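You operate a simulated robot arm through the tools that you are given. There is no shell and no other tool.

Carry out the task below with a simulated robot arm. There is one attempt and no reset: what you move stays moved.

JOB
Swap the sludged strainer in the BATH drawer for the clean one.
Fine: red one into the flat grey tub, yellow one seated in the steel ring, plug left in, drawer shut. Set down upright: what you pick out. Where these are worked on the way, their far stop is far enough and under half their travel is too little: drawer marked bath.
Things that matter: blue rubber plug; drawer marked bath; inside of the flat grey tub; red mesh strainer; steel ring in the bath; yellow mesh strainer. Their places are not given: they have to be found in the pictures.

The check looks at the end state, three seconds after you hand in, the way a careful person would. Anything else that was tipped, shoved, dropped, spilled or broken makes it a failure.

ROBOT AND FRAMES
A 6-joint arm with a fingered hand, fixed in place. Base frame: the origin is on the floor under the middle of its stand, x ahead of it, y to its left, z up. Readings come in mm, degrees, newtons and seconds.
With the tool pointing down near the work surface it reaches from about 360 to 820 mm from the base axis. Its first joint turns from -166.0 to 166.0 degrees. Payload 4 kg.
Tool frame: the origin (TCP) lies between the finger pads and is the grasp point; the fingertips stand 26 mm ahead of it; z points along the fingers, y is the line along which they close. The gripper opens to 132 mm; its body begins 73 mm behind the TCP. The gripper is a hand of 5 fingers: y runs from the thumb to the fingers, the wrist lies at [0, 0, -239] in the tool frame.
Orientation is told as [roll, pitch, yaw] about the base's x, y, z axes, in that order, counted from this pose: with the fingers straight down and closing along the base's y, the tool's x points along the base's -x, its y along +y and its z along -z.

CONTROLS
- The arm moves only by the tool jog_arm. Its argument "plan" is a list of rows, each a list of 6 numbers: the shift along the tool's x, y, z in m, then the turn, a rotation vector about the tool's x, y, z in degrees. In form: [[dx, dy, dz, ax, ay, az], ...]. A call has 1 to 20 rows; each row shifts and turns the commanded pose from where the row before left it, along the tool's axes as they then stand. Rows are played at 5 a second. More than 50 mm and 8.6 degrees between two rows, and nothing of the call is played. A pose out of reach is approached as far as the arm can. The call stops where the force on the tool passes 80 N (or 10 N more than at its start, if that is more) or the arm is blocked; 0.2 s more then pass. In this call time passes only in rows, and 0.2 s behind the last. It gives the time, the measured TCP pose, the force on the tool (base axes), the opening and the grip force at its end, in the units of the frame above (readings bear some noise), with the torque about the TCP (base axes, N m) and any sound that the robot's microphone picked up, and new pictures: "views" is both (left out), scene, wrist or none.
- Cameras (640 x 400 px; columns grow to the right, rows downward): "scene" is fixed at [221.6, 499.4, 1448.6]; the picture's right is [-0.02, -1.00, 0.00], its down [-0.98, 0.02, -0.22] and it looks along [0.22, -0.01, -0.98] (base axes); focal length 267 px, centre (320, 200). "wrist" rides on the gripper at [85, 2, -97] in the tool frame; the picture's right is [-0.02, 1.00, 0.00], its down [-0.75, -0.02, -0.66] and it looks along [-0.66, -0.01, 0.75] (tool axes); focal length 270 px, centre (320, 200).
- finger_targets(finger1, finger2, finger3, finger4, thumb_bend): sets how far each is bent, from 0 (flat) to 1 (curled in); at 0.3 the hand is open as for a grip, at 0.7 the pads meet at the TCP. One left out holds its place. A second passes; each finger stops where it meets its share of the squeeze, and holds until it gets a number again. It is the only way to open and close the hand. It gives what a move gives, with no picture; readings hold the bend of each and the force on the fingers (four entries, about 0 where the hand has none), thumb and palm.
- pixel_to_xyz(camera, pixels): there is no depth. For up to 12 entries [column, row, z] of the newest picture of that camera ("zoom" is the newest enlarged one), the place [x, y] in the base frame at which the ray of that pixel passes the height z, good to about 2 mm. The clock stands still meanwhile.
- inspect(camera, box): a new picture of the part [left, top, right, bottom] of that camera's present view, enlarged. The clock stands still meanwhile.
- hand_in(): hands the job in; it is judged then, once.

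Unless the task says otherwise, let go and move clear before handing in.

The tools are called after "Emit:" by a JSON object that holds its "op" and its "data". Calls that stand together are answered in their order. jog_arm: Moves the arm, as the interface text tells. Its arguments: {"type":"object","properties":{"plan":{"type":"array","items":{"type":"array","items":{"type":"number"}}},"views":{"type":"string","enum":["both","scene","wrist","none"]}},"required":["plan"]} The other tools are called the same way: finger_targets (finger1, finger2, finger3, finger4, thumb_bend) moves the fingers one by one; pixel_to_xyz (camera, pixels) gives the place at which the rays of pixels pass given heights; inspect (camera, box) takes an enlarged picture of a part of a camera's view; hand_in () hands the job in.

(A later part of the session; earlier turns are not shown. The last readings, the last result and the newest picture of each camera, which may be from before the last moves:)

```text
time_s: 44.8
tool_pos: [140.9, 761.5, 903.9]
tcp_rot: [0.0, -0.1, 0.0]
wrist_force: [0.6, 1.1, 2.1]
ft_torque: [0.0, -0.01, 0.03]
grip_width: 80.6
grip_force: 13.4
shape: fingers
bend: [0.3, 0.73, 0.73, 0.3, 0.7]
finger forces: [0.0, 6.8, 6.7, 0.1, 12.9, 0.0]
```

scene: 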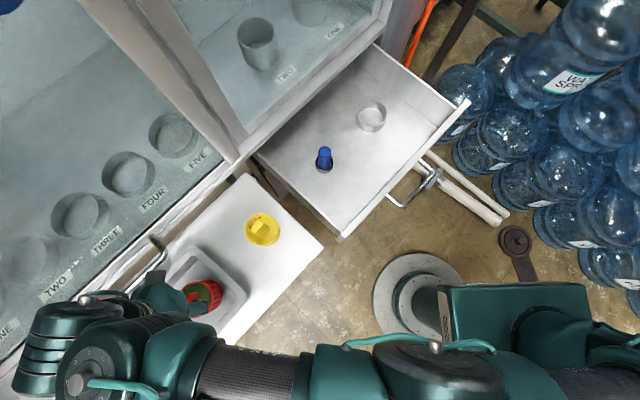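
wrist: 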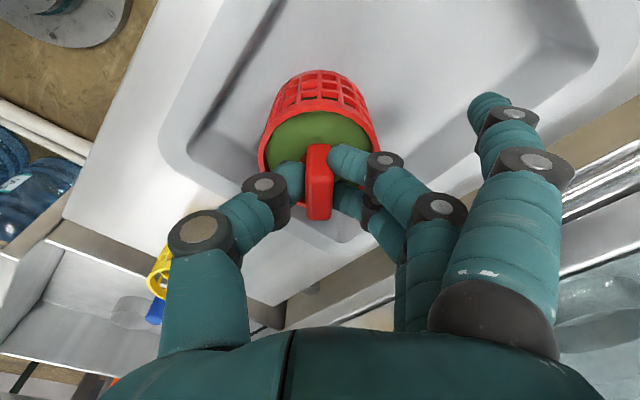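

The load is nearly zero now (about 2 N). I'll release the tab gently.

Emit:
{"op": "finger_targets", "data": {"finger2": 0.6, "finger3": 0.6, "thumb_bend": 0.58}}

Emit:
{"op": "inspect", "data": {"camera": "wrist", "box": [200, 30, 460, 240]}}

Emit:
{"op": "inspect", "data": {"camera": "scene", "box": [150, 240, 260, 350]}}

```text
time_s: 45.8
tool_pos: [140.9, 761.5, 903.2]
tcp_rot: [0.0, 0.0, 0.0]
wrist_force: [0.5, -0.7, -0.1]
ft_torque: [-0.01, 0.01, 0.04]
grip_width: 95.1
grip_force: 0.0
shape: fingers
bend: [0.3, 0.6, 0.6, 0.3, 0.57]
finger forces: [0.1, 0.1, 0.1, 0.0, 0.0, 0.0]
```

```text
1.90 times, centred on (330, 135) of wrist
```

zoom: 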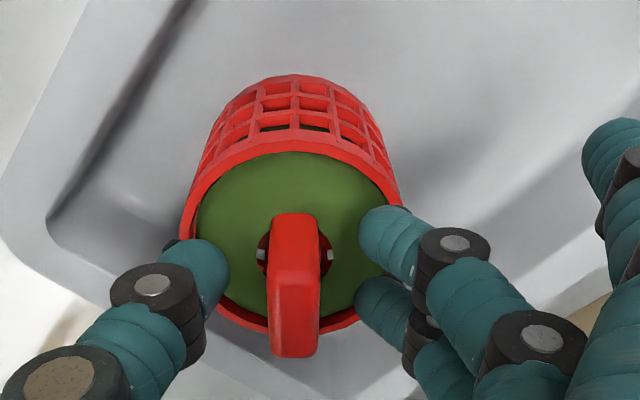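

```text
3.64 times, centred on (205, 295) of scene
```

zoom: 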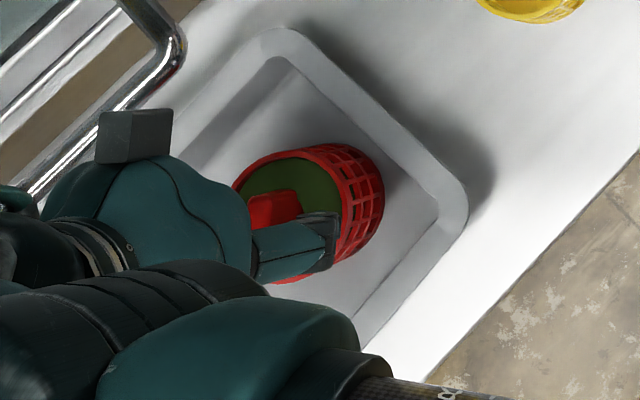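

The strainer is standing free in the tub and the fingers are off the tab. I'll rise straight up to z≈960, then pull inward before going higher so I stay off the reach limit.

Emit:
{"op": "jog_arm", "data": {"plan": [[0, 0, -0.008, 0, 0, 0], [0, 0, -0.015, 0, 0, 0], [0, 0, -0.018, 0, 0, 0], [0, 0, -0.016, 0, 0, 0], [0.0, -0.03, 0, 0, 0, 0], [0.0, -0.04, -0.01, 0, 0, 0], [-0.02, -0.035, -0.02, 0, 0, 0], [-0.03, -0.035, -0.01, 0, 0, 0], [0, 0, 0, 0, 0, 0]], "views": "both"}}

Emit:
{"op": "inspect", "data": {"camera": "scene", "box": [150, 190, 290, 350]}}

```text
time_s: 47.8
tool_pos: [190.5, 621.9, 1001.0]
tcp_rot: [0.0, 0.0, -0.1]
wrist_force: [0.9, 0.9, -0.2]
ft_torque: [-0.03, 0.0, 0.01]
grip_width: 95.0
grip_force: 0.1
shape: fingers
bend: [0.3, 0.6, 0.6, 0.3, 0.57]
finger forces: [0.0, 0.0, 0.0, 0.1, 0.0, 0.0]
```

scene: 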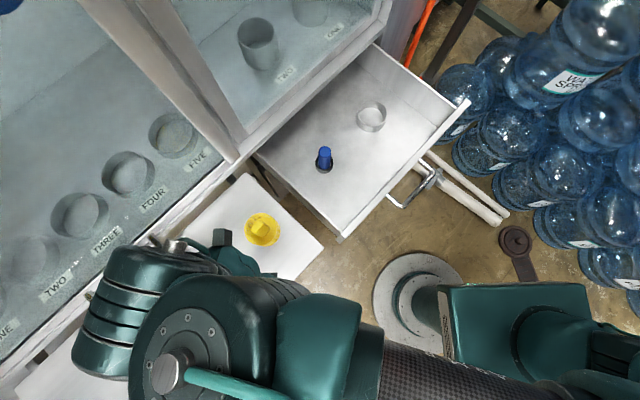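
wrist: 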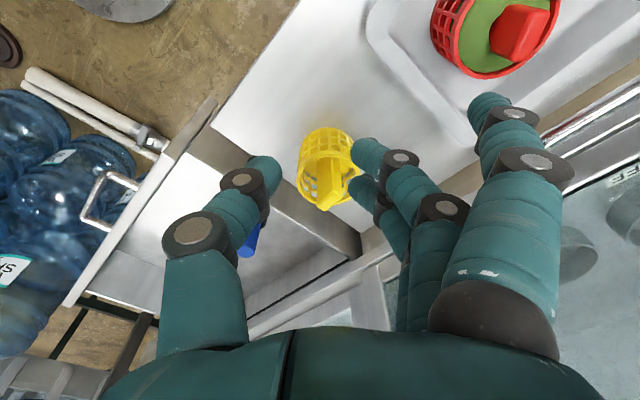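

```text
2.50 times, centred on (220, 270) of scene
```

zoom: 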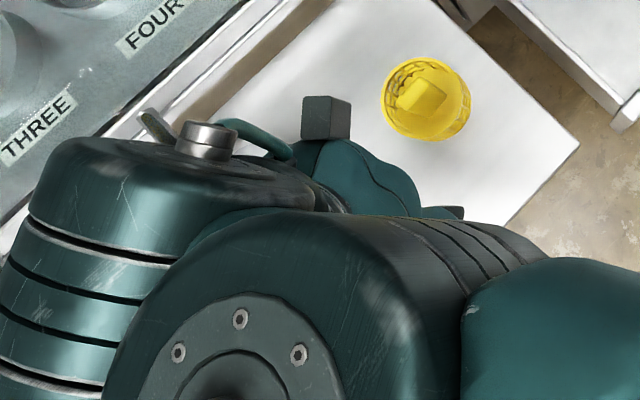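

The red strainer stands upright in the tub (wrist (495,40)). Next I'll go above the yellow strainer near (291,630) and turn to yaw −43° to match its tab.

Emit:
{"op": "jog_arm", "data": {"plan": [[-0.0335, 0.0027, 0, 0, 0, 0], [-0.0335, 0.0027, 0, 0, 0, 0], [-0.0335, 0.0027, 0, 0, 0, 0], [0, 0, 0, 0, 0, 8.5], [0, 0, 0, 0, 0, 8.5], [0, 0, 0, 0, 0, 8.5], [0, 0, 0, 0, 0, 8.5], [0, 0, 0, 0, 0, 8.5], [0, 0, 0.02, 0, 0, 0], [0, 0, 0.02, 0, 0, 0], [0, 0, 0, 0, 0, 0]], "views": "both"}}

Emit:
{"op": "inspect", "data": {"camera": "wrist", "box": [220, 40, 440, 220]}}

Emit:
{"op": "inspect", "data": {"camera": "scene", "box": [130, 170, 310, 370]}}

```text
time_s: 50.2
tool_pos: [291.5, 630.0, 961.6]
tcp_rot: [0.0, 0.0, -42.6]
wrist_force: [0.2, -0.4, 0.0]
ft_torque: [-0.02, -0.03, 0.02]
grip_width: 95.1
grip_force: 0.1
shape: fingers
bend: [0.3, 0.6, 0.6, 0.3, 0.57]
finger forces: [0.1, 0.0, 0.0, 0.1, 0.0, 0.0]
```

scene: 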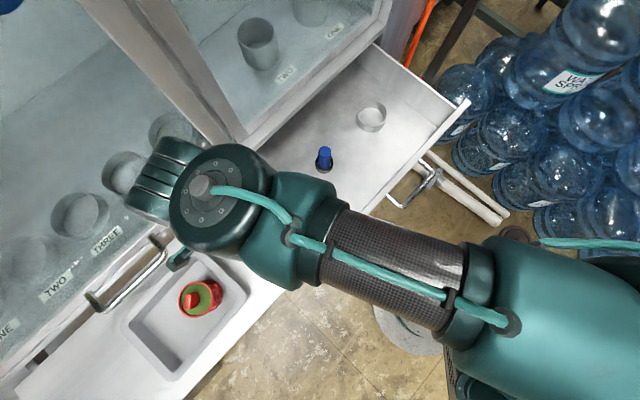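
wrist: 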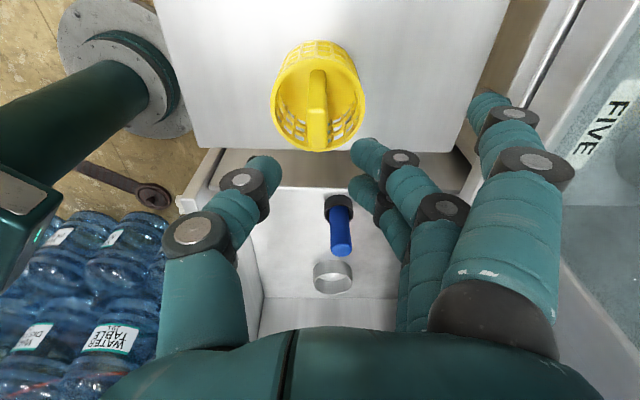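

```text
2.22 times, centred on (330, 130) of wrist
```

zoom: 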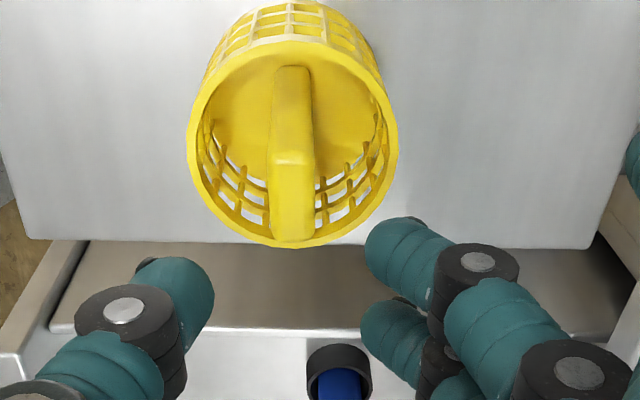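

```text
2.00 times, centred on (220, 270) of scene
```

zoom: 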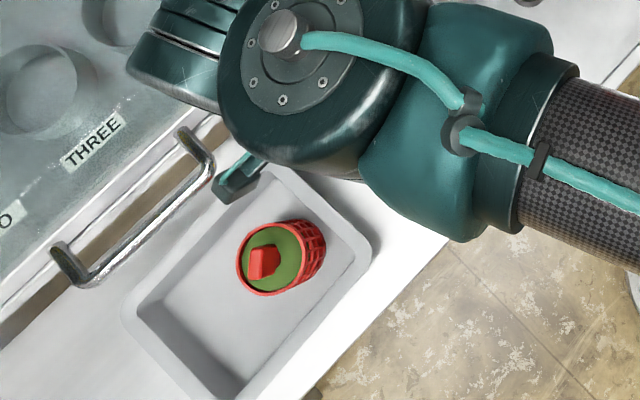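

Yellow tab is aligned vertically in the wrist view (318,130), and the red strainer stands upright in the tub. I'll lower to z≈930 and re-measure the tab height.

Emit:
{"op": "jog_arm", "data": {"plan": [[0, -0.001, 0.016, 0, 0, 0], [0, 0, 0.016, 0, 0, 0], [0, 0, 0, 0, 0, 0]], "views": "wrist"}}

Emit:
{"op": "inspect", "data": {"camera": "wrist", "box": [220, 40, 440, 220]}}

```text
time_s: 51.0
tool_pos: [289.9, 630.3, 929.6]
tcp_rot: [0.1, 0.0, -42.5]
wrist_force: [0.6, -0.7, 0.0]
ft_torque: [-0.01, -0.02, -0.02]
grip_width: 95.1
grip_force: 0.0
shape: fingers
bend: [0.3, 0.6, 0.6, 0.3, 0.57]
finger forces: [0.0, 0.0, 0.0, 0.0, 0.1, 0.0]
```

wrist: 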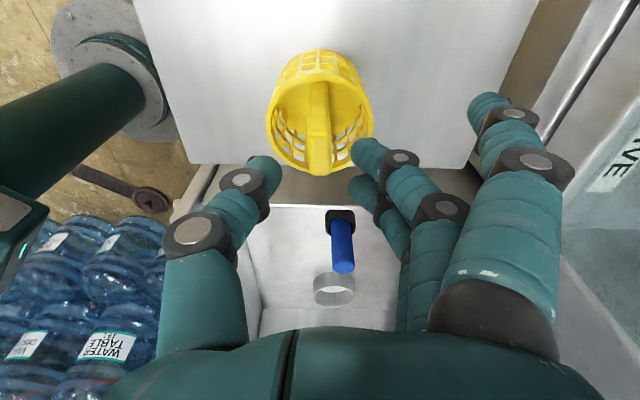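

```text
2.22 times, centred on (330, 130) of wrist
```

zoom: 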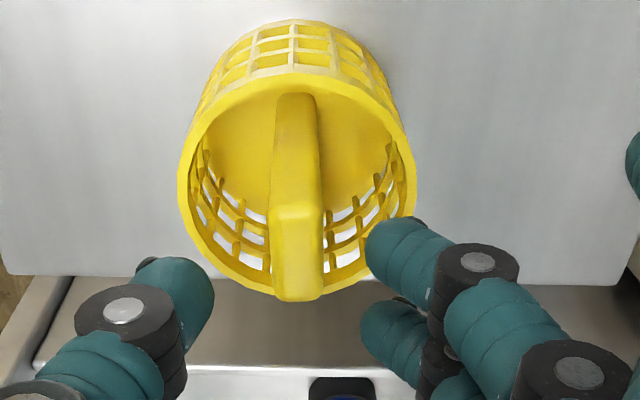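

The two views give the yellow tab top at about z 880–888 and the rim at about z 850, with the tab centred within a few millimetres. I'll lower to z≈892 with the fingers straddling the tab and check again.

Emit:
{"op": "jog_arm", "data": {"plan": [[-0.001, 0, 0.013, 0, 0, 0], [-0.001, 0, 0.013, 0, 0, 0], [-0.001, 0, 0.0115, 0, 0, 0], [0, 0, 0, 0, 0, 0]], "views": "both"}}

Emit:
{"op": "inspect", "data": {"camera": "wrist", "box": [220, 60, 440, 240]}}

```text
time_s: 52.0
tool_pos: [293.5, 626.1, 893.6]
tcp_rot: [-0.1, 0.0, -42.6]
wrist_force: [-0.9, -0.1, 3.6]
ft_torque: [-0.09, 0.13, 0.01]
grip_width: 95.3
grip_force: 1.8
shape: fingers
bend: [0.3, 0.6, 0.6, 0.3, 0.57]
finger forces: [0.0, 0.0, 0.0, 0.0, 3.7, 0.1]
```

scene: 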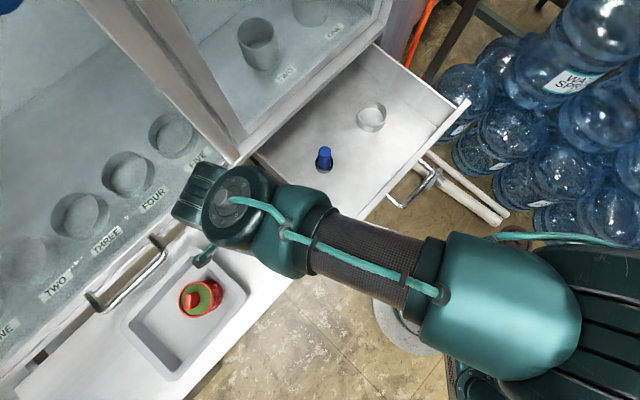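
wrist: 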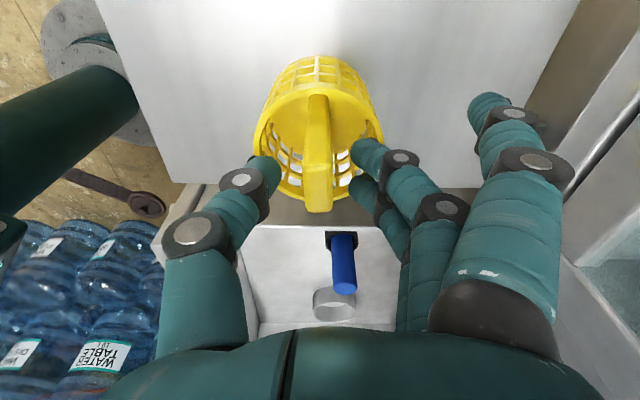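

```text
2.22 times, centred on (330, 150) of wrist
```

zoom: 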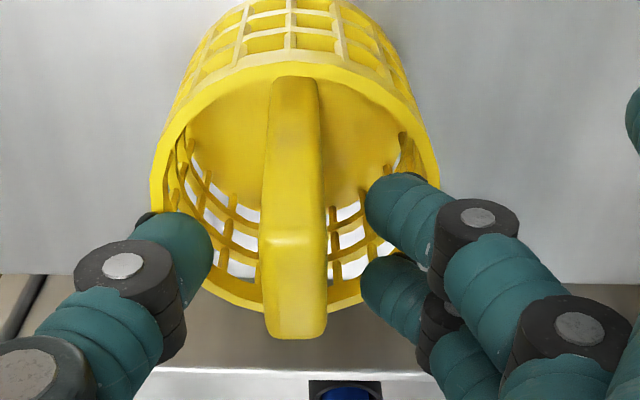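

The thumb tip is just touching the strainer's rim (3.7 N), which tells me the rim is near z 862 and the tab top near z 890. I'll rise 3 mm, re-centre, and then pre-close the thumb and fingers so they lie inside the rim.

Emit:
{"op": "jog_arm", "data": {"plan": [[0, 0, -0.004, 0, 0, 0], [0.003, 0, 0, 0, 0, 0], [0, 0, 0, 0, 0, 0]], "views": "none"}}

Emit:
{"op": "finger_targets", "data": {"finger2": 0.63, "finger3": 0.63, "thumb_bend": 0.61}}

Emit:
{"op": "inspect", "data": {"camera": "wrist", "box": [220, 60, 440, 240]}}

```text
time_s: 52.8
tool_pos: [290.5, 629.3, 896.0]
tcp_rot: [-0.1, 0.0, -42.4]
wrist_force: [0.2, -0.2, 0.0]
ft_torque: [-0.02, 0.0, -0.03]
grip_width: 95.3
grip_force: 0.1
shape: fingers
bend: [0.3, 0.6, 0.6, 0.3, 0.57]
finger forces: [0.0, 0.0, 0.1, 0.1, 0.0, 0.1]
```

```text
time_s: 53.8
tool_pos: [291.2, 628.5, 896.6]
tcp_rot: [0.0, 0.0, -42.5]
wrist_force: [0.6, 0.2, -1.1]
ft_torque: [-0.03, 0.0, 0.0]
grip_width: 89.7
grip_force: 0.1
shape: fingers
bend: [0.3, 0.63, 0.63, 0.3, 0.61]
finger forces: [0.0, 0.0, 0.1, 0.0, 0.0, 0.1]
```

```text
2.22 times, centred on (330, 150) of wrist
```

zoom: 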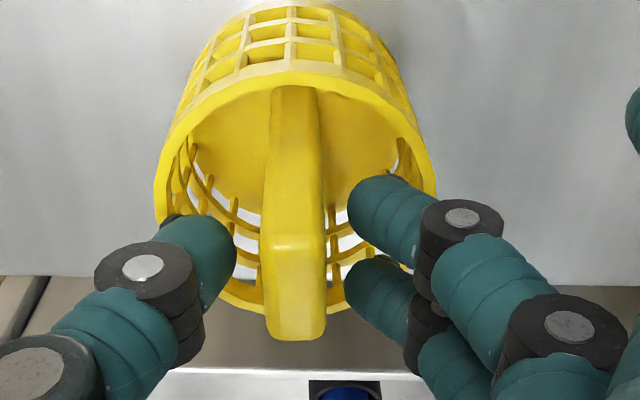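

No contact, and the tab is centred between thumb and fingers. I'll lower 3 mm and close on it.

Emit:
{"op": "jog_arm", "data": {"plan": [[0, 0, 0.003, 0, 0, 0], [0, 0, 0, 0, 0, 0]], "views": "none"}}

Emit:
{"op": "finger_targets", "data": {"finger2": 0.75, "finger3": 0.75, "thumb_bend": 0.75}}

Emit:
{"op": "inspect", "data": {"camera": "wrist", "box": [220, 60, 440, 240]}}

```text
time_s: 54.4
tool_pos: [291.2, 629.6, 892.2]
tcp_rot: [0.0, 0.0, -42.4]
wrist_force: [0.2, 0.3, 0.1]
ft_torque: [-0.05, -0.01, 0.01]
grip_width: 89.7
grip_force: 0.1
shape: fingers
bend: [0.3, 0.63, 0.63, 0.3, 0.61]
finger forces: [0.1, 0.1, 0.0, 0.1, 0.0, 0.1]
```

```text
time_s: 55.4
tool_pos: [290.4, 629.6, 892.9]
tcp_rot: [-0.1, -0.1, -42.6]
wrist_force: [-0.3, -0.9, -0.8]
ft_torque: [0.02, 0.02, 0.03]
grip_width: 81.9
grip_force: 13.5
shape: fingers
bend: [0.3, 0.72, 0.72, 0.3, 0.68]
finger forces: [0.0, 6.8, 6.9, 0.0, 13.7, 0.0]
```

```text
2.22 times, centred on (330, 150) of wrist
```

zoom: 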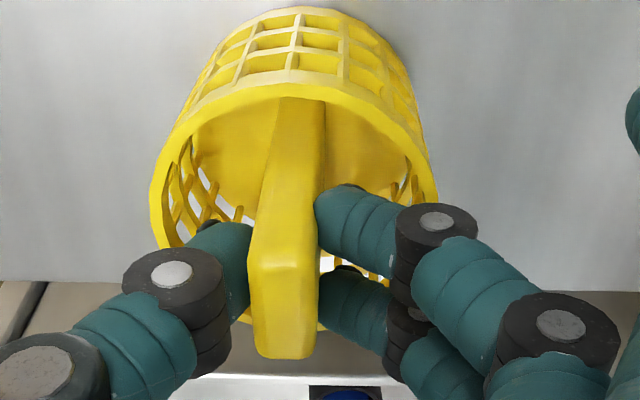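

The grip is firm, but closing drew the tab about 3 mm toward the thumb and leaned the strainer slightly. I'll reopen, shift 3 mm, and regrip so it hangs upright.

Emit:
{"op": "finger_targets", "data": {"finger2": 0.63, "finger3": 0.63, "thumb_bend": 0.61}}

Emit:
{"op": "inspect", "data": {"camera": "wrist", "box": [220, 60, 440, 240]}}

```text
time_s: 56.4
tool_pos: [290.6, 628.9, 892.7]
tcp_rot: [0.0, 0.1, -42.6]
wrist_force: [0.5, -0.3, -0.3]
ft_torque: [0.0, -0.01, -0.02]
grip_width: 88.8
grip_force: 0.0
shape: fingers
bend: [0.3, 0.63, 0.63, 0.3, 0.61]
finger forces: [0.2, 0.1, 0.0, 0.0, 0.0, 0.1]
```

```text
2.22 times, centred on (330, 150) of wrist
```

zoom: 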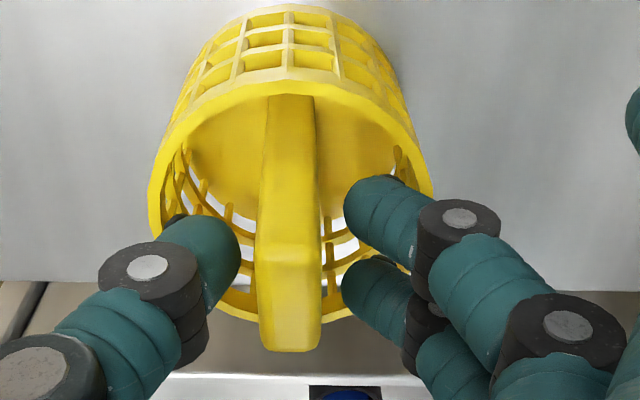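

The strainer settled upright about 2.4 mm toward the thumb, almost exactly at the natural grip position. I'll shift 1 mm and close again.

Emit:
{"op": "jog_arm", "data": {"plan": [[0, 0.001, 0, 0, 0, 0], [0, 0, 0, 0, 0, 0]], "views": "none"}}

Emit:
{"op": "finger_targets", "data": {"finger2": 0.75, "finger3": 0.75, "thumb_bend": 0.75}}

Emit:
{"op": "inspect", "data": {"camera": "wrist", "box": [220, 60, 440, 240]}}

```text
time_s: 57.0
tool_pos: [290.9, 629.1, 892.9]
tcp_rot: [0.1, 0.1, -42.7]
wrist_force: [-1.0, 0.4, 0.2]
ft_torque: [0.03, 0.0, 0.02]
grip_width: 88.5
grip_force: 0.1
shape: fingers
bend: [0.3, 0.63, 0.63, 0.3, 0.61]
finger forces: [0.0, 0.0, 0.0, 0.0, 0.0, 0.1]
```

```text
time_s: 58.0
tool_pos: [290.6, 629.0, 892.7]
tcp_rot: [0.1, 0.0, -42.5]
wrist_force: [0.9, -0.2, -0.7]
ft_torque: [0.01, 0.01, -0.02]
grip_width: 81.6
grip_force: 13.8
shape: fingers
bend: [0.3, 0.72, 0.72, 0.3, 0.68]
finger forces: [0.0, 6.8, 6.8, 0.1, 13.6, 0.1]
```

```text
2.22 times, centred on (330, 150) of wrist
```

zoom: 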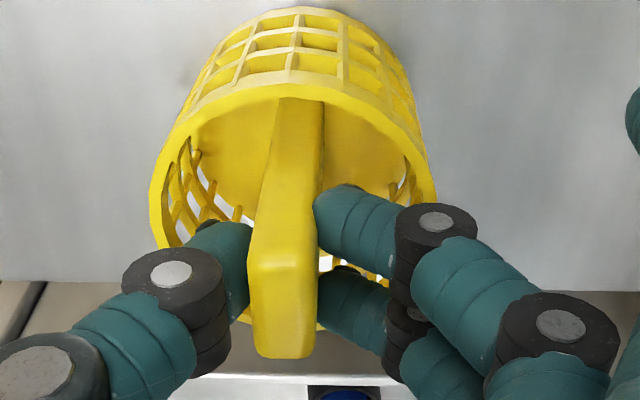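

The grip makes the strainer lean a few degrees each time, so I'll correct that by tilting the hand when inserting. I'll lift it now.

Emit:
{"op": "jog_arm", "data": {"plan": [[0, 0, -0.008, 0, 0, 0], [0, 0, -0.015, 0, 0, 0], [0, 0, -0.025, 0, 0, 0], [0, 0, -0.03, 0, 0, 0], [0, 0, -0.03, 0, 0, 0], [0, 0, -0.02, 0, 0, 0], [0, 0, 0, 0, 0, 0]], "views": "both"}}

Emit:
{"op": "inspect", "data": {"camera": "wrist", "box": [220, 60, 440, 240]}}

Emit:
{"op": "inspect", "data": {"camera": "scene", "box": [300, 70, 480, 250]}}

```text
time_s: 59.6
tool_pos: [290.0, 631.3, 1022.3]
tcp_rot: [0.0, -0.1, -42.4]
wrist_force: [-0.5, 0.2, -0.2]
ft_torque: [0.04, -0.01, 0.01]
grip_width: 81.9
grip_force: 13.3
shape: fingers
bend: [0.3, 0.72, 0.72, 0.3, 0.68]
finger forces: [0.0, 6.7, 6.9, 0.0, 13.6, 0.1]
```

scene: 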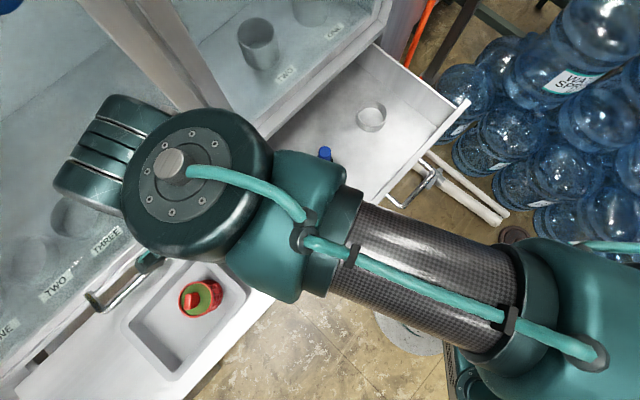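
wrist: 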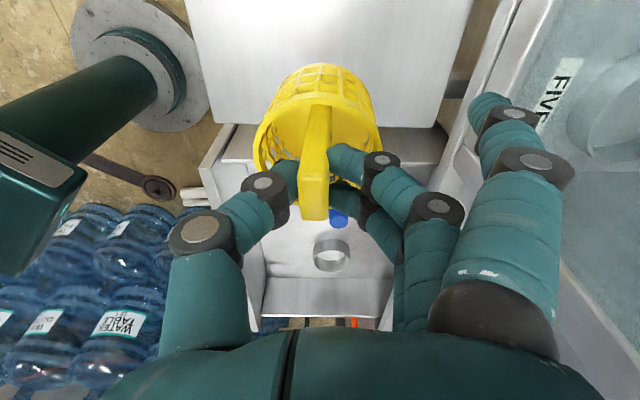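

```text
2.22 times, centred on (330, 150) of wrist
```

zoom: 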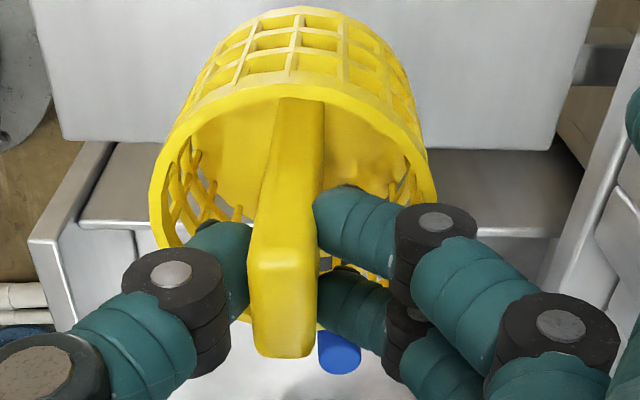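

```text
2.22 times, centred on (390, 160) of scene
```

zoom: 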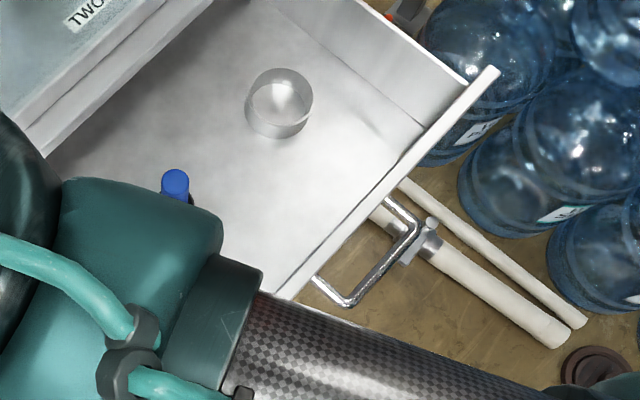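

The yellow strainer is lifted cleanly, and the empty ring is visible at scene (371,117). I'll enlarge the ring to locate its centre.

Emit:
{"op": "inspect", "data": {"camera": "scene", "box": [346, 92, 396, 142]}}

Emit:
{"op": "inspect", "data": {"camera": "wrist", "box": [300, 220, 364, 284]}}

```text
8.00 times, centred on (371, 117) of scene
```

zoom: 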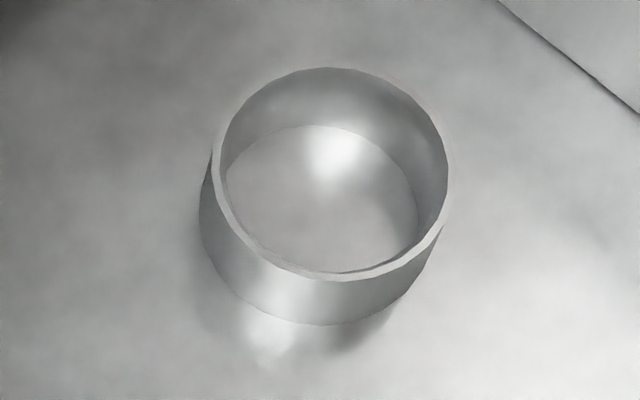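

```text
6.25 times, centred on (332, 252) of wrist
```

zoom: 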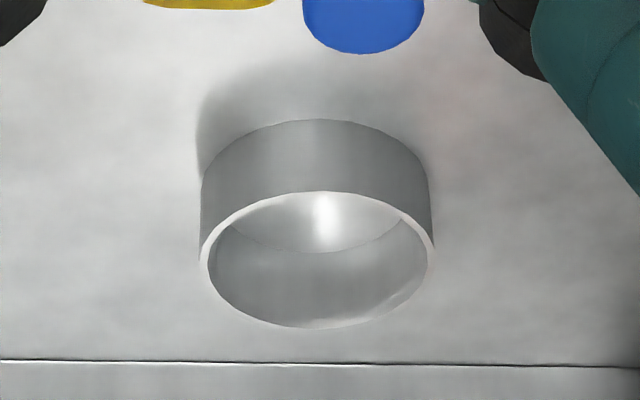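

Emit:
{"op": "pixel_to_xyz", "data": {"camera": "scene", "pixels": [[372.25, 113.5, 700], [372.25, 113.5, 720], [372.25, 113.5, 740], [372.25, 113.5, 760], [371, 119.75, 680], [371, 119.75, 700], [371, 119.75, 720]]}}

Emit:
{"op": "pixel_to_xyz", "data": {"camera": "wrist", "pixels": [[331.5, 261.4, 700], [331.5, 261.4, 720], [331.5, 261.4, 740], [331.5, 261.4, 760], [331.4, 249.6, 680], [331.4, 249.6, 700], [331.4, 249.6, 720]]}}

```text
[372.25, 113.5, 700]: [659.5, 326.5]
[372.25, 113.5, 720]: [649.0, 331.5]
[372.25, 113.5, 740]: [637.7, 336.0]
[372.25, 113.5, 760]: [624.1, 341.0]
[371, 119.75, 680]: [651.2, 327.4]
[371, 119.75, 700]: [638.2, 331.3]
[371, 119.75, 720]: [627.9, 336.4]
```

```text
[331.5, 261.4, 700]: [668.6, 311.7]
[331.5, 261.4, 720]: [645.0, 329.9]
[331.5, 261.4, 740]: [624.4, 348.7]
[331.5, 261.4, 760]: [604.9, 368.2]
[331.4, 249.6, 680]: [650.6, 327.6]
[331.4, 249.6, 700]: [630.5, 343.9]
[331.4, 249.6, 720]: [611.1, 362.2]
```

The ring's centre comes out near (648,330) with its top at about z 718, and the yellow strainer leans about 3° in the hand. I'll carry it over the drawer at this height.

Emit:
{"op": "jog_arm", "data": {"plan": [[-0.02, 0.001, 0, 0, 0, 0], [-0.035, 0.0015, 0, 0, 0, 0], [-0.042, 0.0015, 0, 0, 0, 0], [-0.042, 0.0015, 0, 0, 0, 0], [-0.042, 0.0015, 0, 0, 0, 0], [-0.042, 0.0015, 0, 0, 0, 0], [-0.042, 0.0015, 0, 0, 0, 0], [-0.042, 0.0015, 0, 0, 0, 0], [-0.042, 0.0015, 0, 0, 0, 0], [-0.042, 0.0015, 0, 0, 0, 0], [-0.04, 0.0015, 0, 0, 0, 0], [-0.03, 0.0015, 0, 0, 0, 0], [0, 0, 0, 0, 0, 3.8], [0, 0, 0, 3.2, 0, 0], [0, 0, 0, 0, 0, 0]], "views": "both"}}

Emit:
{"op": "inspect", "data": {"camera": "wrist", "box": [200, 0, 460, 240]}}

Emit:
{"op": "inspect", "data": {"camera": "scene", "box": [330, 20, 430, 140]}}

```text
time_s: 62.8
tool_pos: [641.6, 332.2, 1021.3]
tcp_rot: [-3.1, 0.0, -46.4]
wrist_force: [-0.1, -0.4, -1.9]
ft_torque: [0.03, 0.02, 0.02]
grip_width: 81.6
grip_force: 12.9
shape: fingers
bend: [0.3, 0.72, 0.72, 0.3, 0.68]
finger forces: [0.0, 6.6, 6.8, 0.1, 13.5, 0.0]
```

scene: 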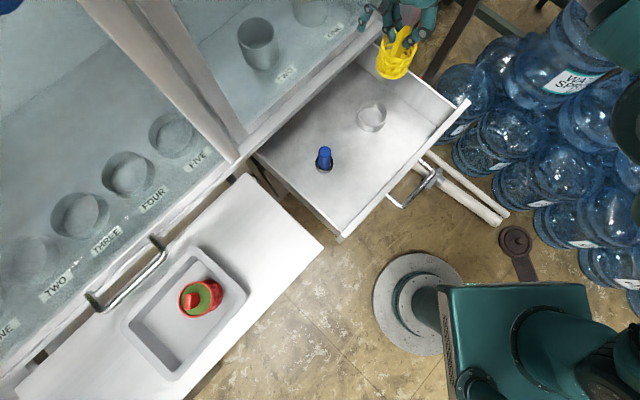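
wrist: 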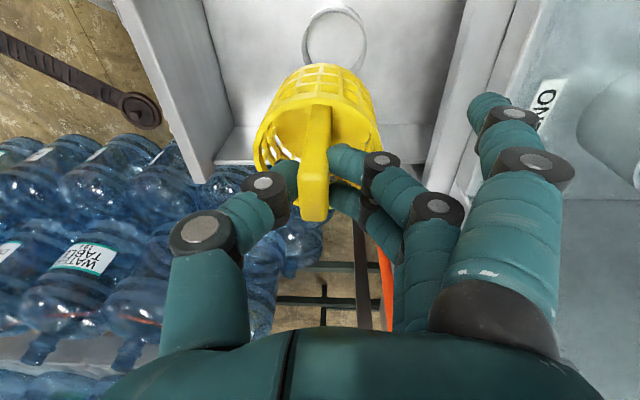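

```text
1.67 times, centred on (330, 120) of wrist
```

zoom: 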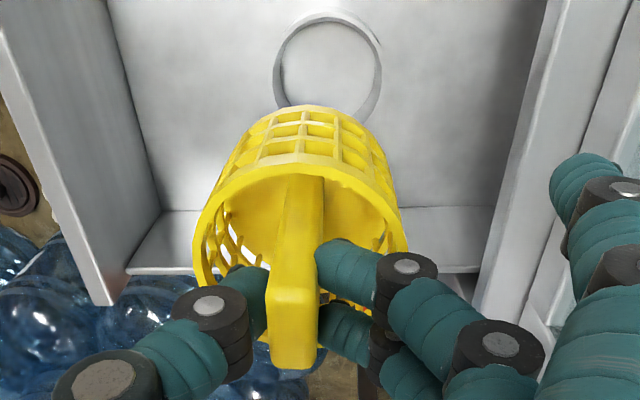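

```text
3.33 times, centred on (380, 80) of scene
```

zoom: 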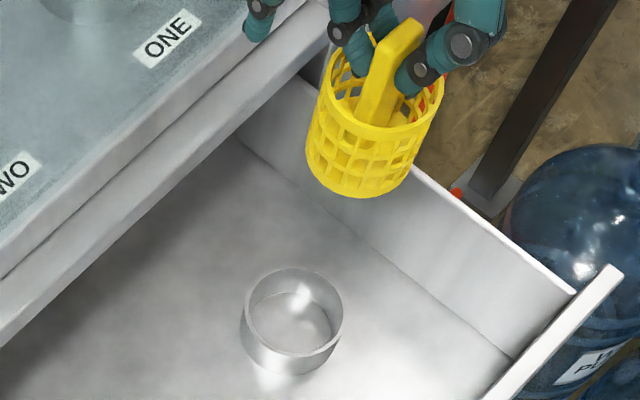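

The hand is over the ring with a −3.1° roll, and the ring shows at wrist (335,37). I'll check the ring centre from this steep view.

Emit:
{"op": "inspect", "data": {"camera": "wrist", "box": [285, 0, 385, 80]}}

Emit:
{"op": "pixel_to_xyz", "data": {"camera": "wrist", "pixels": [[334.8, 37, 680], [334.8, 37, 700], [334.8, 37, 718], [334.8, 37, 740]]}}

```text
5.00 times, centred on (335, 40) of wrist
```

zoom: 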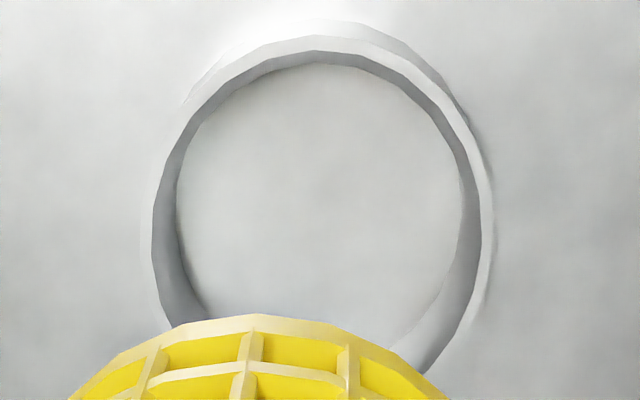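

```text
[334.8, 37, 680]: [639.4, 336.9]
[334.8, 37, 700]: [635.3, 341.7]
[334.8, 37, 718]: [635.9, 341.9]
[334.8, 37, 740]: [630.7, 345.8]
```

Emit:
{"op": "pixel_to_xyz", "data": {"camera": "wrist", "pixels": [[334.4, 45, 690], [334.4, 45, 700], [334.4, 45, 710], [334.4, 45, 718], [334.4, 45, 730]]}}

```text
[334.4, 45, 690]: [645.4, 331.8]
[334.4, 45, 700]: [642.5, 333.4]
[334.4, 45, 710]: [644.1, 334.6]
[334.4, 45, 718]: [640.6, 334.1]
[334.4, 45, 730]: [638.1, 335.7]
```

The three sight lines agree on a ring centre near (641.5,333) with its top at about z 726. I'll lower to z≈850, correcting for the hand's tilt and the strainer's offset in the grip, and check visually.

Emit:
{"op": "jog_arm", "data": {"plan": [[0.0005, 0.00266, 0.0341, 0, 0, 0], [0.0005, 0.00266, 0.0341, 0, 0, 0], [0.0005, 0.00266, 0.0341, 0, 0, 0], [0.0005, 0.00266, 0.0341, 0, 0, 0], [0.0005, 0.00266, 0.0341, 0, 0, 0], [0, 0, 0, 0, 0, 0]], "views": "both"}}

Emit:
{"op": "inspect", "data": {"camera": "wrist", "box": [200, 0, 460, 240]}}

Emit:
{"op": "inspect", "data": {"camera": "scene", "box": [340, 80, 410, 150]}}

```text
time_s: 64.2
tool_pos: [644.3, 336.3, 849.8]
tcp_rot: [-3.2, 0.0, -46.3]
wrist_force: [0.4, 0.0, -0.6]
ft_torque: [0.03, -0.01, 0.02]
grip_width: 82.1
grip_force: 13.1
shape: fingers
bend: [0.3, 0.72, 0.72, 0.3, 0.68]
finger forces: [0.0, 6.7, 6.7, 0.0, 13.4, 0.0]
```

scene: 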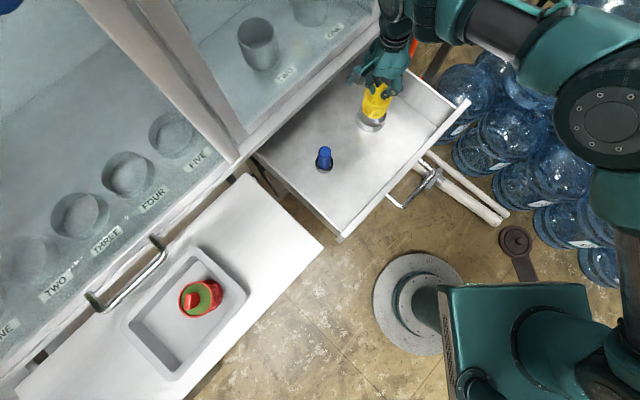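
wrist: 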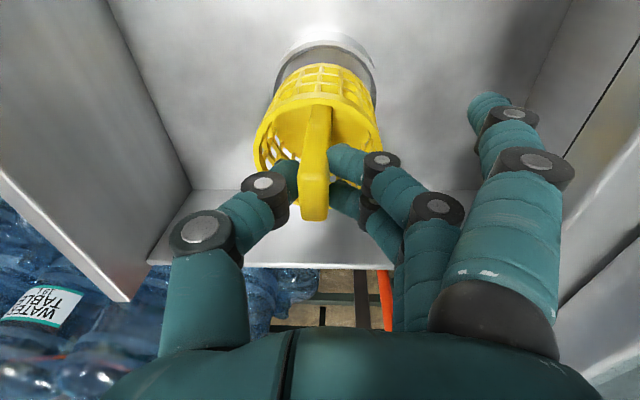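

```text
1.67 times, centred on (330, 120) of wrist
```

zoom: 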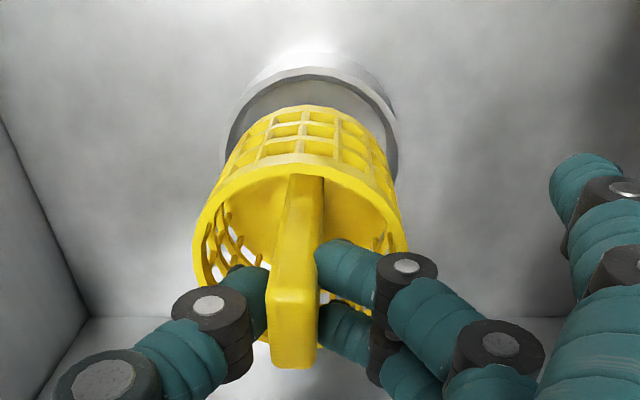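

```text
5.71 times, centred on (375, 115) of scene
```

zoom: 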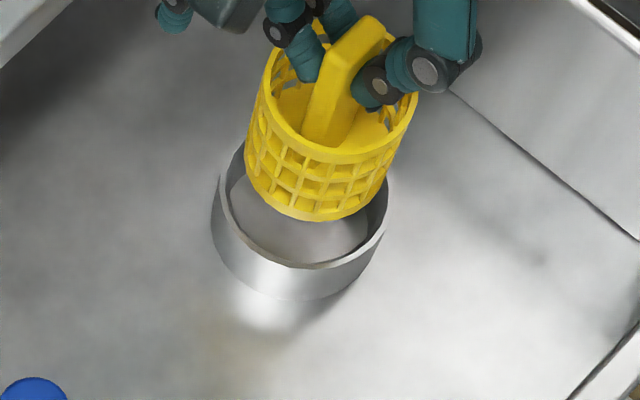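

The strainer hovers about 30 mm above the ring. Laterally it is within 2 mm, but along the drawer front it looks about 4–5 mm short of centre, so I'll shift 4 mm that way, lower 18 mm and recheck.

Emit:
{"op": "jog_arm", "data": {"plan": [[-0.002, 0.0005, 0.006, 0, 0, 0], [-0.002, 0.0005, 0.006, 0, 0, 0], [0, 0.0005, 0.006, 0, 0, 0], [0, 0, 0, 0, 0, 0]], "views": "both"}}

Emit:
{"op": "inspect", "data": {"camera": "wrist", "box": [260, 20, 390, 140]}}

Emit:
{"op": "inspect", "data": {"camera": "scene", "box": [345, 85, 400, 140]}}

```text
time_s: 65.2
tool_pos: [646.3, 332.9, 832.4]
tcp_rot: [-3.2, 0.0, -46.3]
wrist_force: [0.5, -0.1, -2.0]
ft_torque: [0.0, 0.02, -0.01]
grip_width: 81.8
grip_force: 14.0
shape: fingers
bend: [0.3, 0.72, 0.72, 0.3, 0.68]
finger forces: [0.0, 6.7, 6.7, 0.0, 13.5, 0.0]
```

scene: 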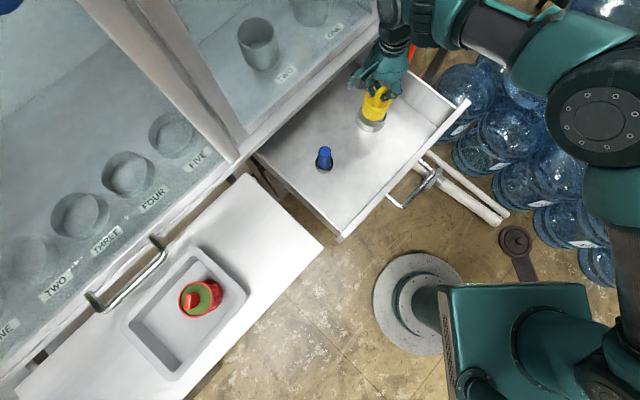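
wrist: 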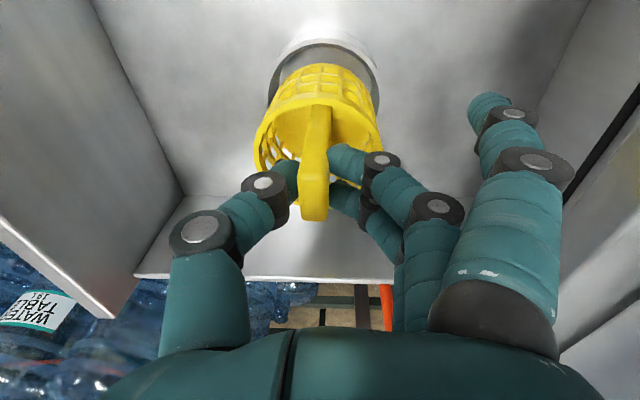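

```text
3.33 times, centred on (325, 80) of wrist
```

zoom: 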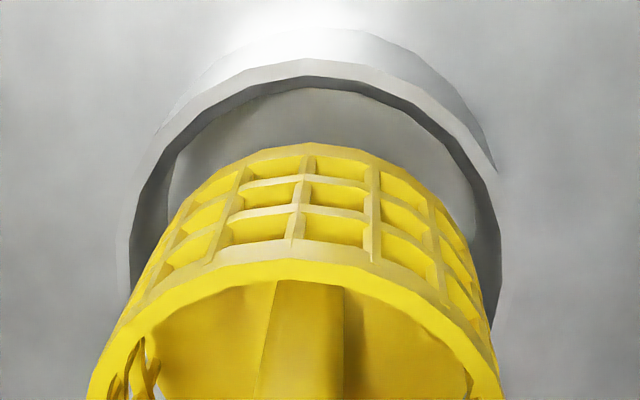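

```text
7.27 times, centred on (372, 112) of scene
```

zoom: 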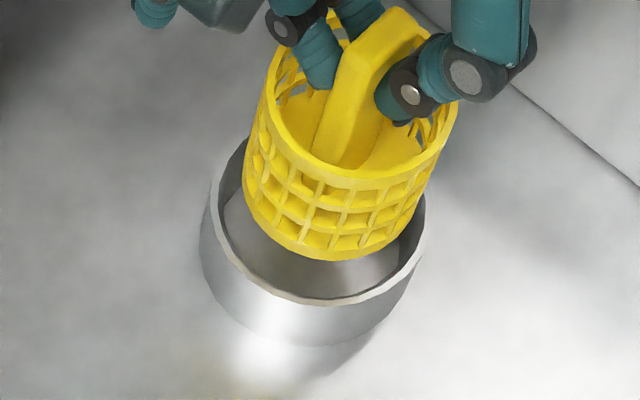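

Now both views show the strainer's base centred over the ring opening, with gaps about equal on the left, right and front. I'll lower it into the ring in small steps.

Emit:
{"op": "jog_arm", "data": {"plan": [[0, 0.0004, 0.007, 0, 0, 0], [0, 0.0004, 0.007, 0, 0, 0], [0, 0.0004, 0.007, 0, 0, 0], [0, 0.0004, 0.007, 0, 0, 0], [0, 0, 0, 0, 0, 0]], "views": "both"}}

Emit:
{"op": "inspect", "data": {"camera": "wrist", "box": [260, 20, 390, 140]}}

Emit:
{"op": "inspect", "data": {"camera": "scene", "box": [345, 85, 400, 140]}}

```text
time_s: 66.4
tool_pos: [646.7, 332.8, 803.9]
tcp_rot: [-3.2, 0.0, -46.3]
wrist_force: [0.3, -1.1, -1.5]
ft_torque: [0.0, -0.02, -0.01]
grip_width: 81.9
grip_force: 13.3
shape: fingers
bend: [0.3, 0.72, 0.72, 0.3, 0.68]
finger forces: [0.0, 6.7, 6.7, 0.0, 13.4, 0.0]
```

scene: 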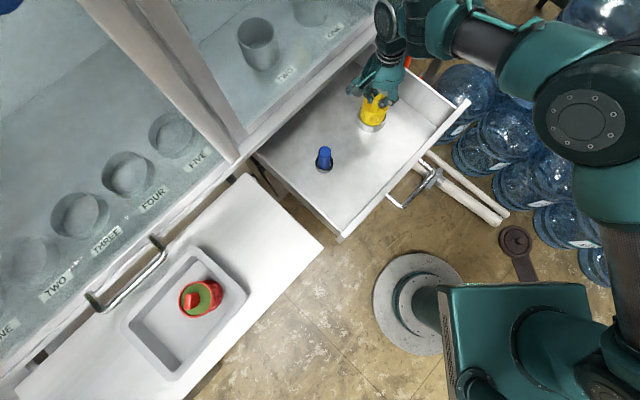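
wrist: 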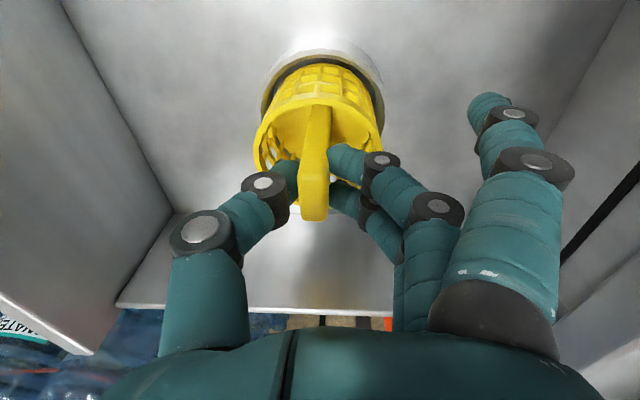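

```text
3.33 times, centred on (325, 80) of wrist
```

zoom: 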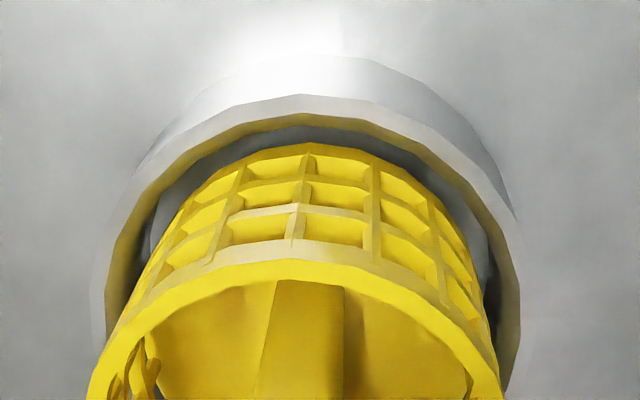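

```text
7.27 times, centred on (372, 112) of scene
```

zoom: 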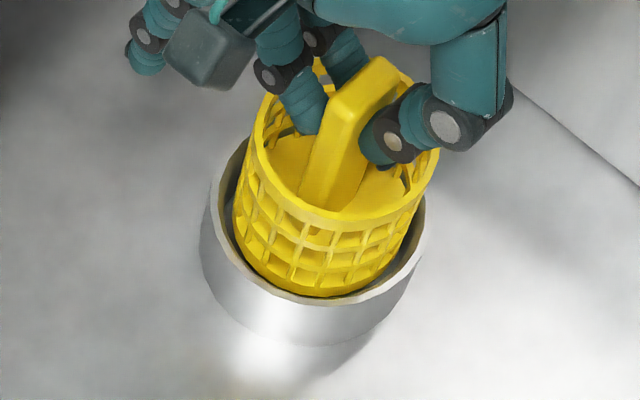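

The base is inside the ring now (yellow reflected on its inner wall), with gaps all around and no contact force. I'll continue in finer steps until it touches down.

Emit:
{"op": "jog_arm", "data": {"plan": [[0, 0.0002, 0.004, 0, 0, 0], [0, 0.0002, 0.003, 0, 0, 0], [0, 0.0001, 0.003, 0, 0, 0], [0, 0, 0, 0, 0, 0]], "views": "none"}}

```text
time_s: 67.4
tool_pos: [647.2, 333.5, 794.0]
tcp_rot: [-3.2, 0.0, -46.4]
wrist_force: [-1.5, -0.2, -1.2]
ft_torque: [-0.04, 0.01, 0.02]
grip_width: 82.1
grip_force: 13.2
shape: fingers
bend: [0.3, 0.72, 0.72, 0.3, 0.68]
finger forces: [0.1, 6.7, 6.8, 0.1, 13.4, 0.0]
```

Still no touchdown at z 794. I'll go on in 2 mm steps.

Emit:
{"op": "jog_arm", "data": {"plan": [[0, 0.0001, 0.002, 0, 0, 0], [0, 0.0001, 0.002, 0, 0, 0], [0, 0, 0, 0, 0, 0]], "views": "none"}}

```text
time_s: 68.2
tool_pos: [647.7, 332.0, 790.3]
tcp_rot: [-3.2, 0.0, -46.3]
wrist_force: [-0.5, -0.2, -0.7]
ft_torque: [-0.01, -0.05, 0.0]
grip_width: 81.8
grip_force: 13.4
shape: fingers
bend: [0.3, 0.72, 0.72, 0.3, 0.68]
finger forces: [0.0, 6.7, 6.6, 0.0, 13.4, 0.1]
```

Emit:
{"op": "jog_arm", "data": {"plan": [[0, 0.0001, 0.002, 0, 0, 0], [0, 0.0001, 0.002, 0, 0, 0], [0, 0, 0, 0, 0, 0]], "views": "both"}}

Emit:
{"op": "inspect", "data": {"camera": "wrist", "box": [260, 20, 390, 140]}}

Emit:
{"op": "inspect", "data": {"camera": "scene", "box": [345, 85, 400, 140]}}

```text
time_s: 69.0
tool_pos: [646.8, 333.3, 786.2]
tcp_rot: [-3.2, 0.0, -46.3]
wrist_force: [-0.6, -0.9, -0.7]
ft_torque: [0.0, 0.01, -0.03]
grip_width: 81.7
grip_force: 13.3
shape: fingers
bend: [0.3, 0.72, 0.72, 0.3, 0.68]
finger forces: [0.1, 6.7, 6.7, 0.0, 13.4, 0.0]
```

scene: 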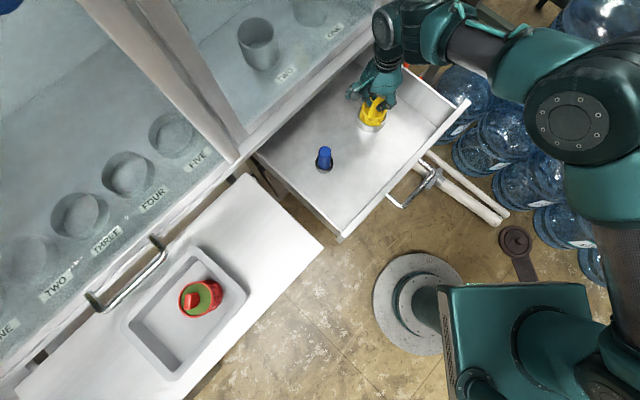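
wrist: 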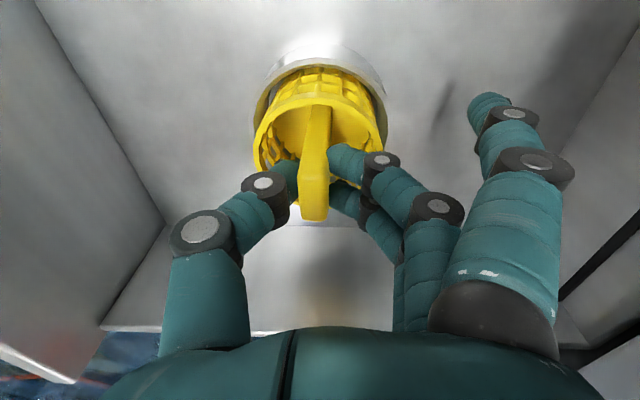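

```text
3.33 times, centred on (325, 80) of wrist
```

zoom: 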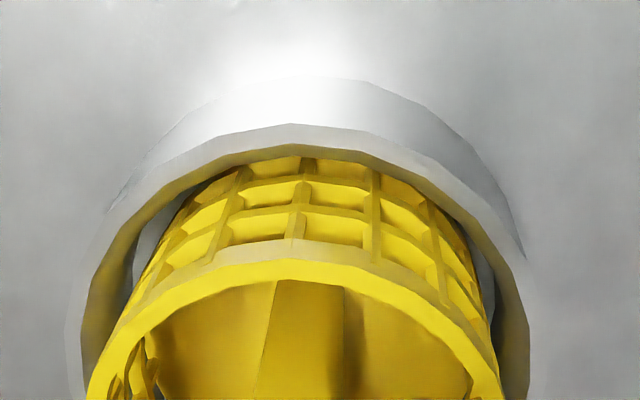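

```text
7.27 times, centred on (372, 112) of scene
```

zoom: 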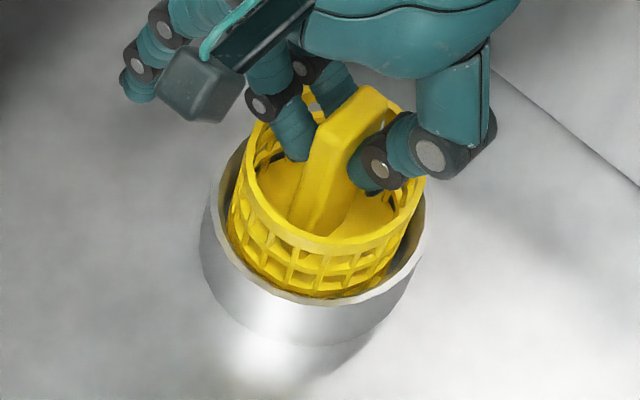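

By comparing with the earlier red picture, the yellow rim still stands about 8 mm above the seated level, and there's no contact yet. I'll continue down gently.

Emit:
{"op": "jog_arm", "data": {"plan": [[0, 0.0001, 0.002, 0, 0, 0], [0, 0.0001, 0.002, 0, 0, 0], [0, 0, 0, 0, 0, 0]], "views": "none"}}

Emit:
{"op": "jog_arm", "data": {"plan": [[0, 0.0001, 0.002, 0, 0, 0], [0, 0, 0, 0, 0, 0]], "views": "none"}}

```text
time_s: 69.8
tool_pos: [647.4, 333.8, 782.5]
tcp_rot: [-3.1, 0.0, -46.2]
wrist_force: [-0.6, 0.1, -0.3]
ft_torque: [-0.01, 0.01, 0.04]
grip_width: 82.0
grip_force: 12.9
shape: fingers
bend: [0.3, 0.72, 0.72, 0.3, 0.68]
finger forces: [0.0, 6.7, 6.7, 0.0, 13.3, 0.1]
```

```text
time_s: 70.4
tool_pos: [647.6, 332.9, 779.6]
tcp_rot: [-3.2, 0.0, -46.3]
wrist_force: [-0.1, 0.0, -0.2]
ft_torque: [0.0, 0.01, 0.02]
grip_width: 81.8
grip_force: 13.3
shape: fingers
bend: [0.3, 0.72, 0.72, 0.3, 0.68]
finger forces: [0.1, 6.8, 6.8, 0.0, 13.4, 0.0]
```

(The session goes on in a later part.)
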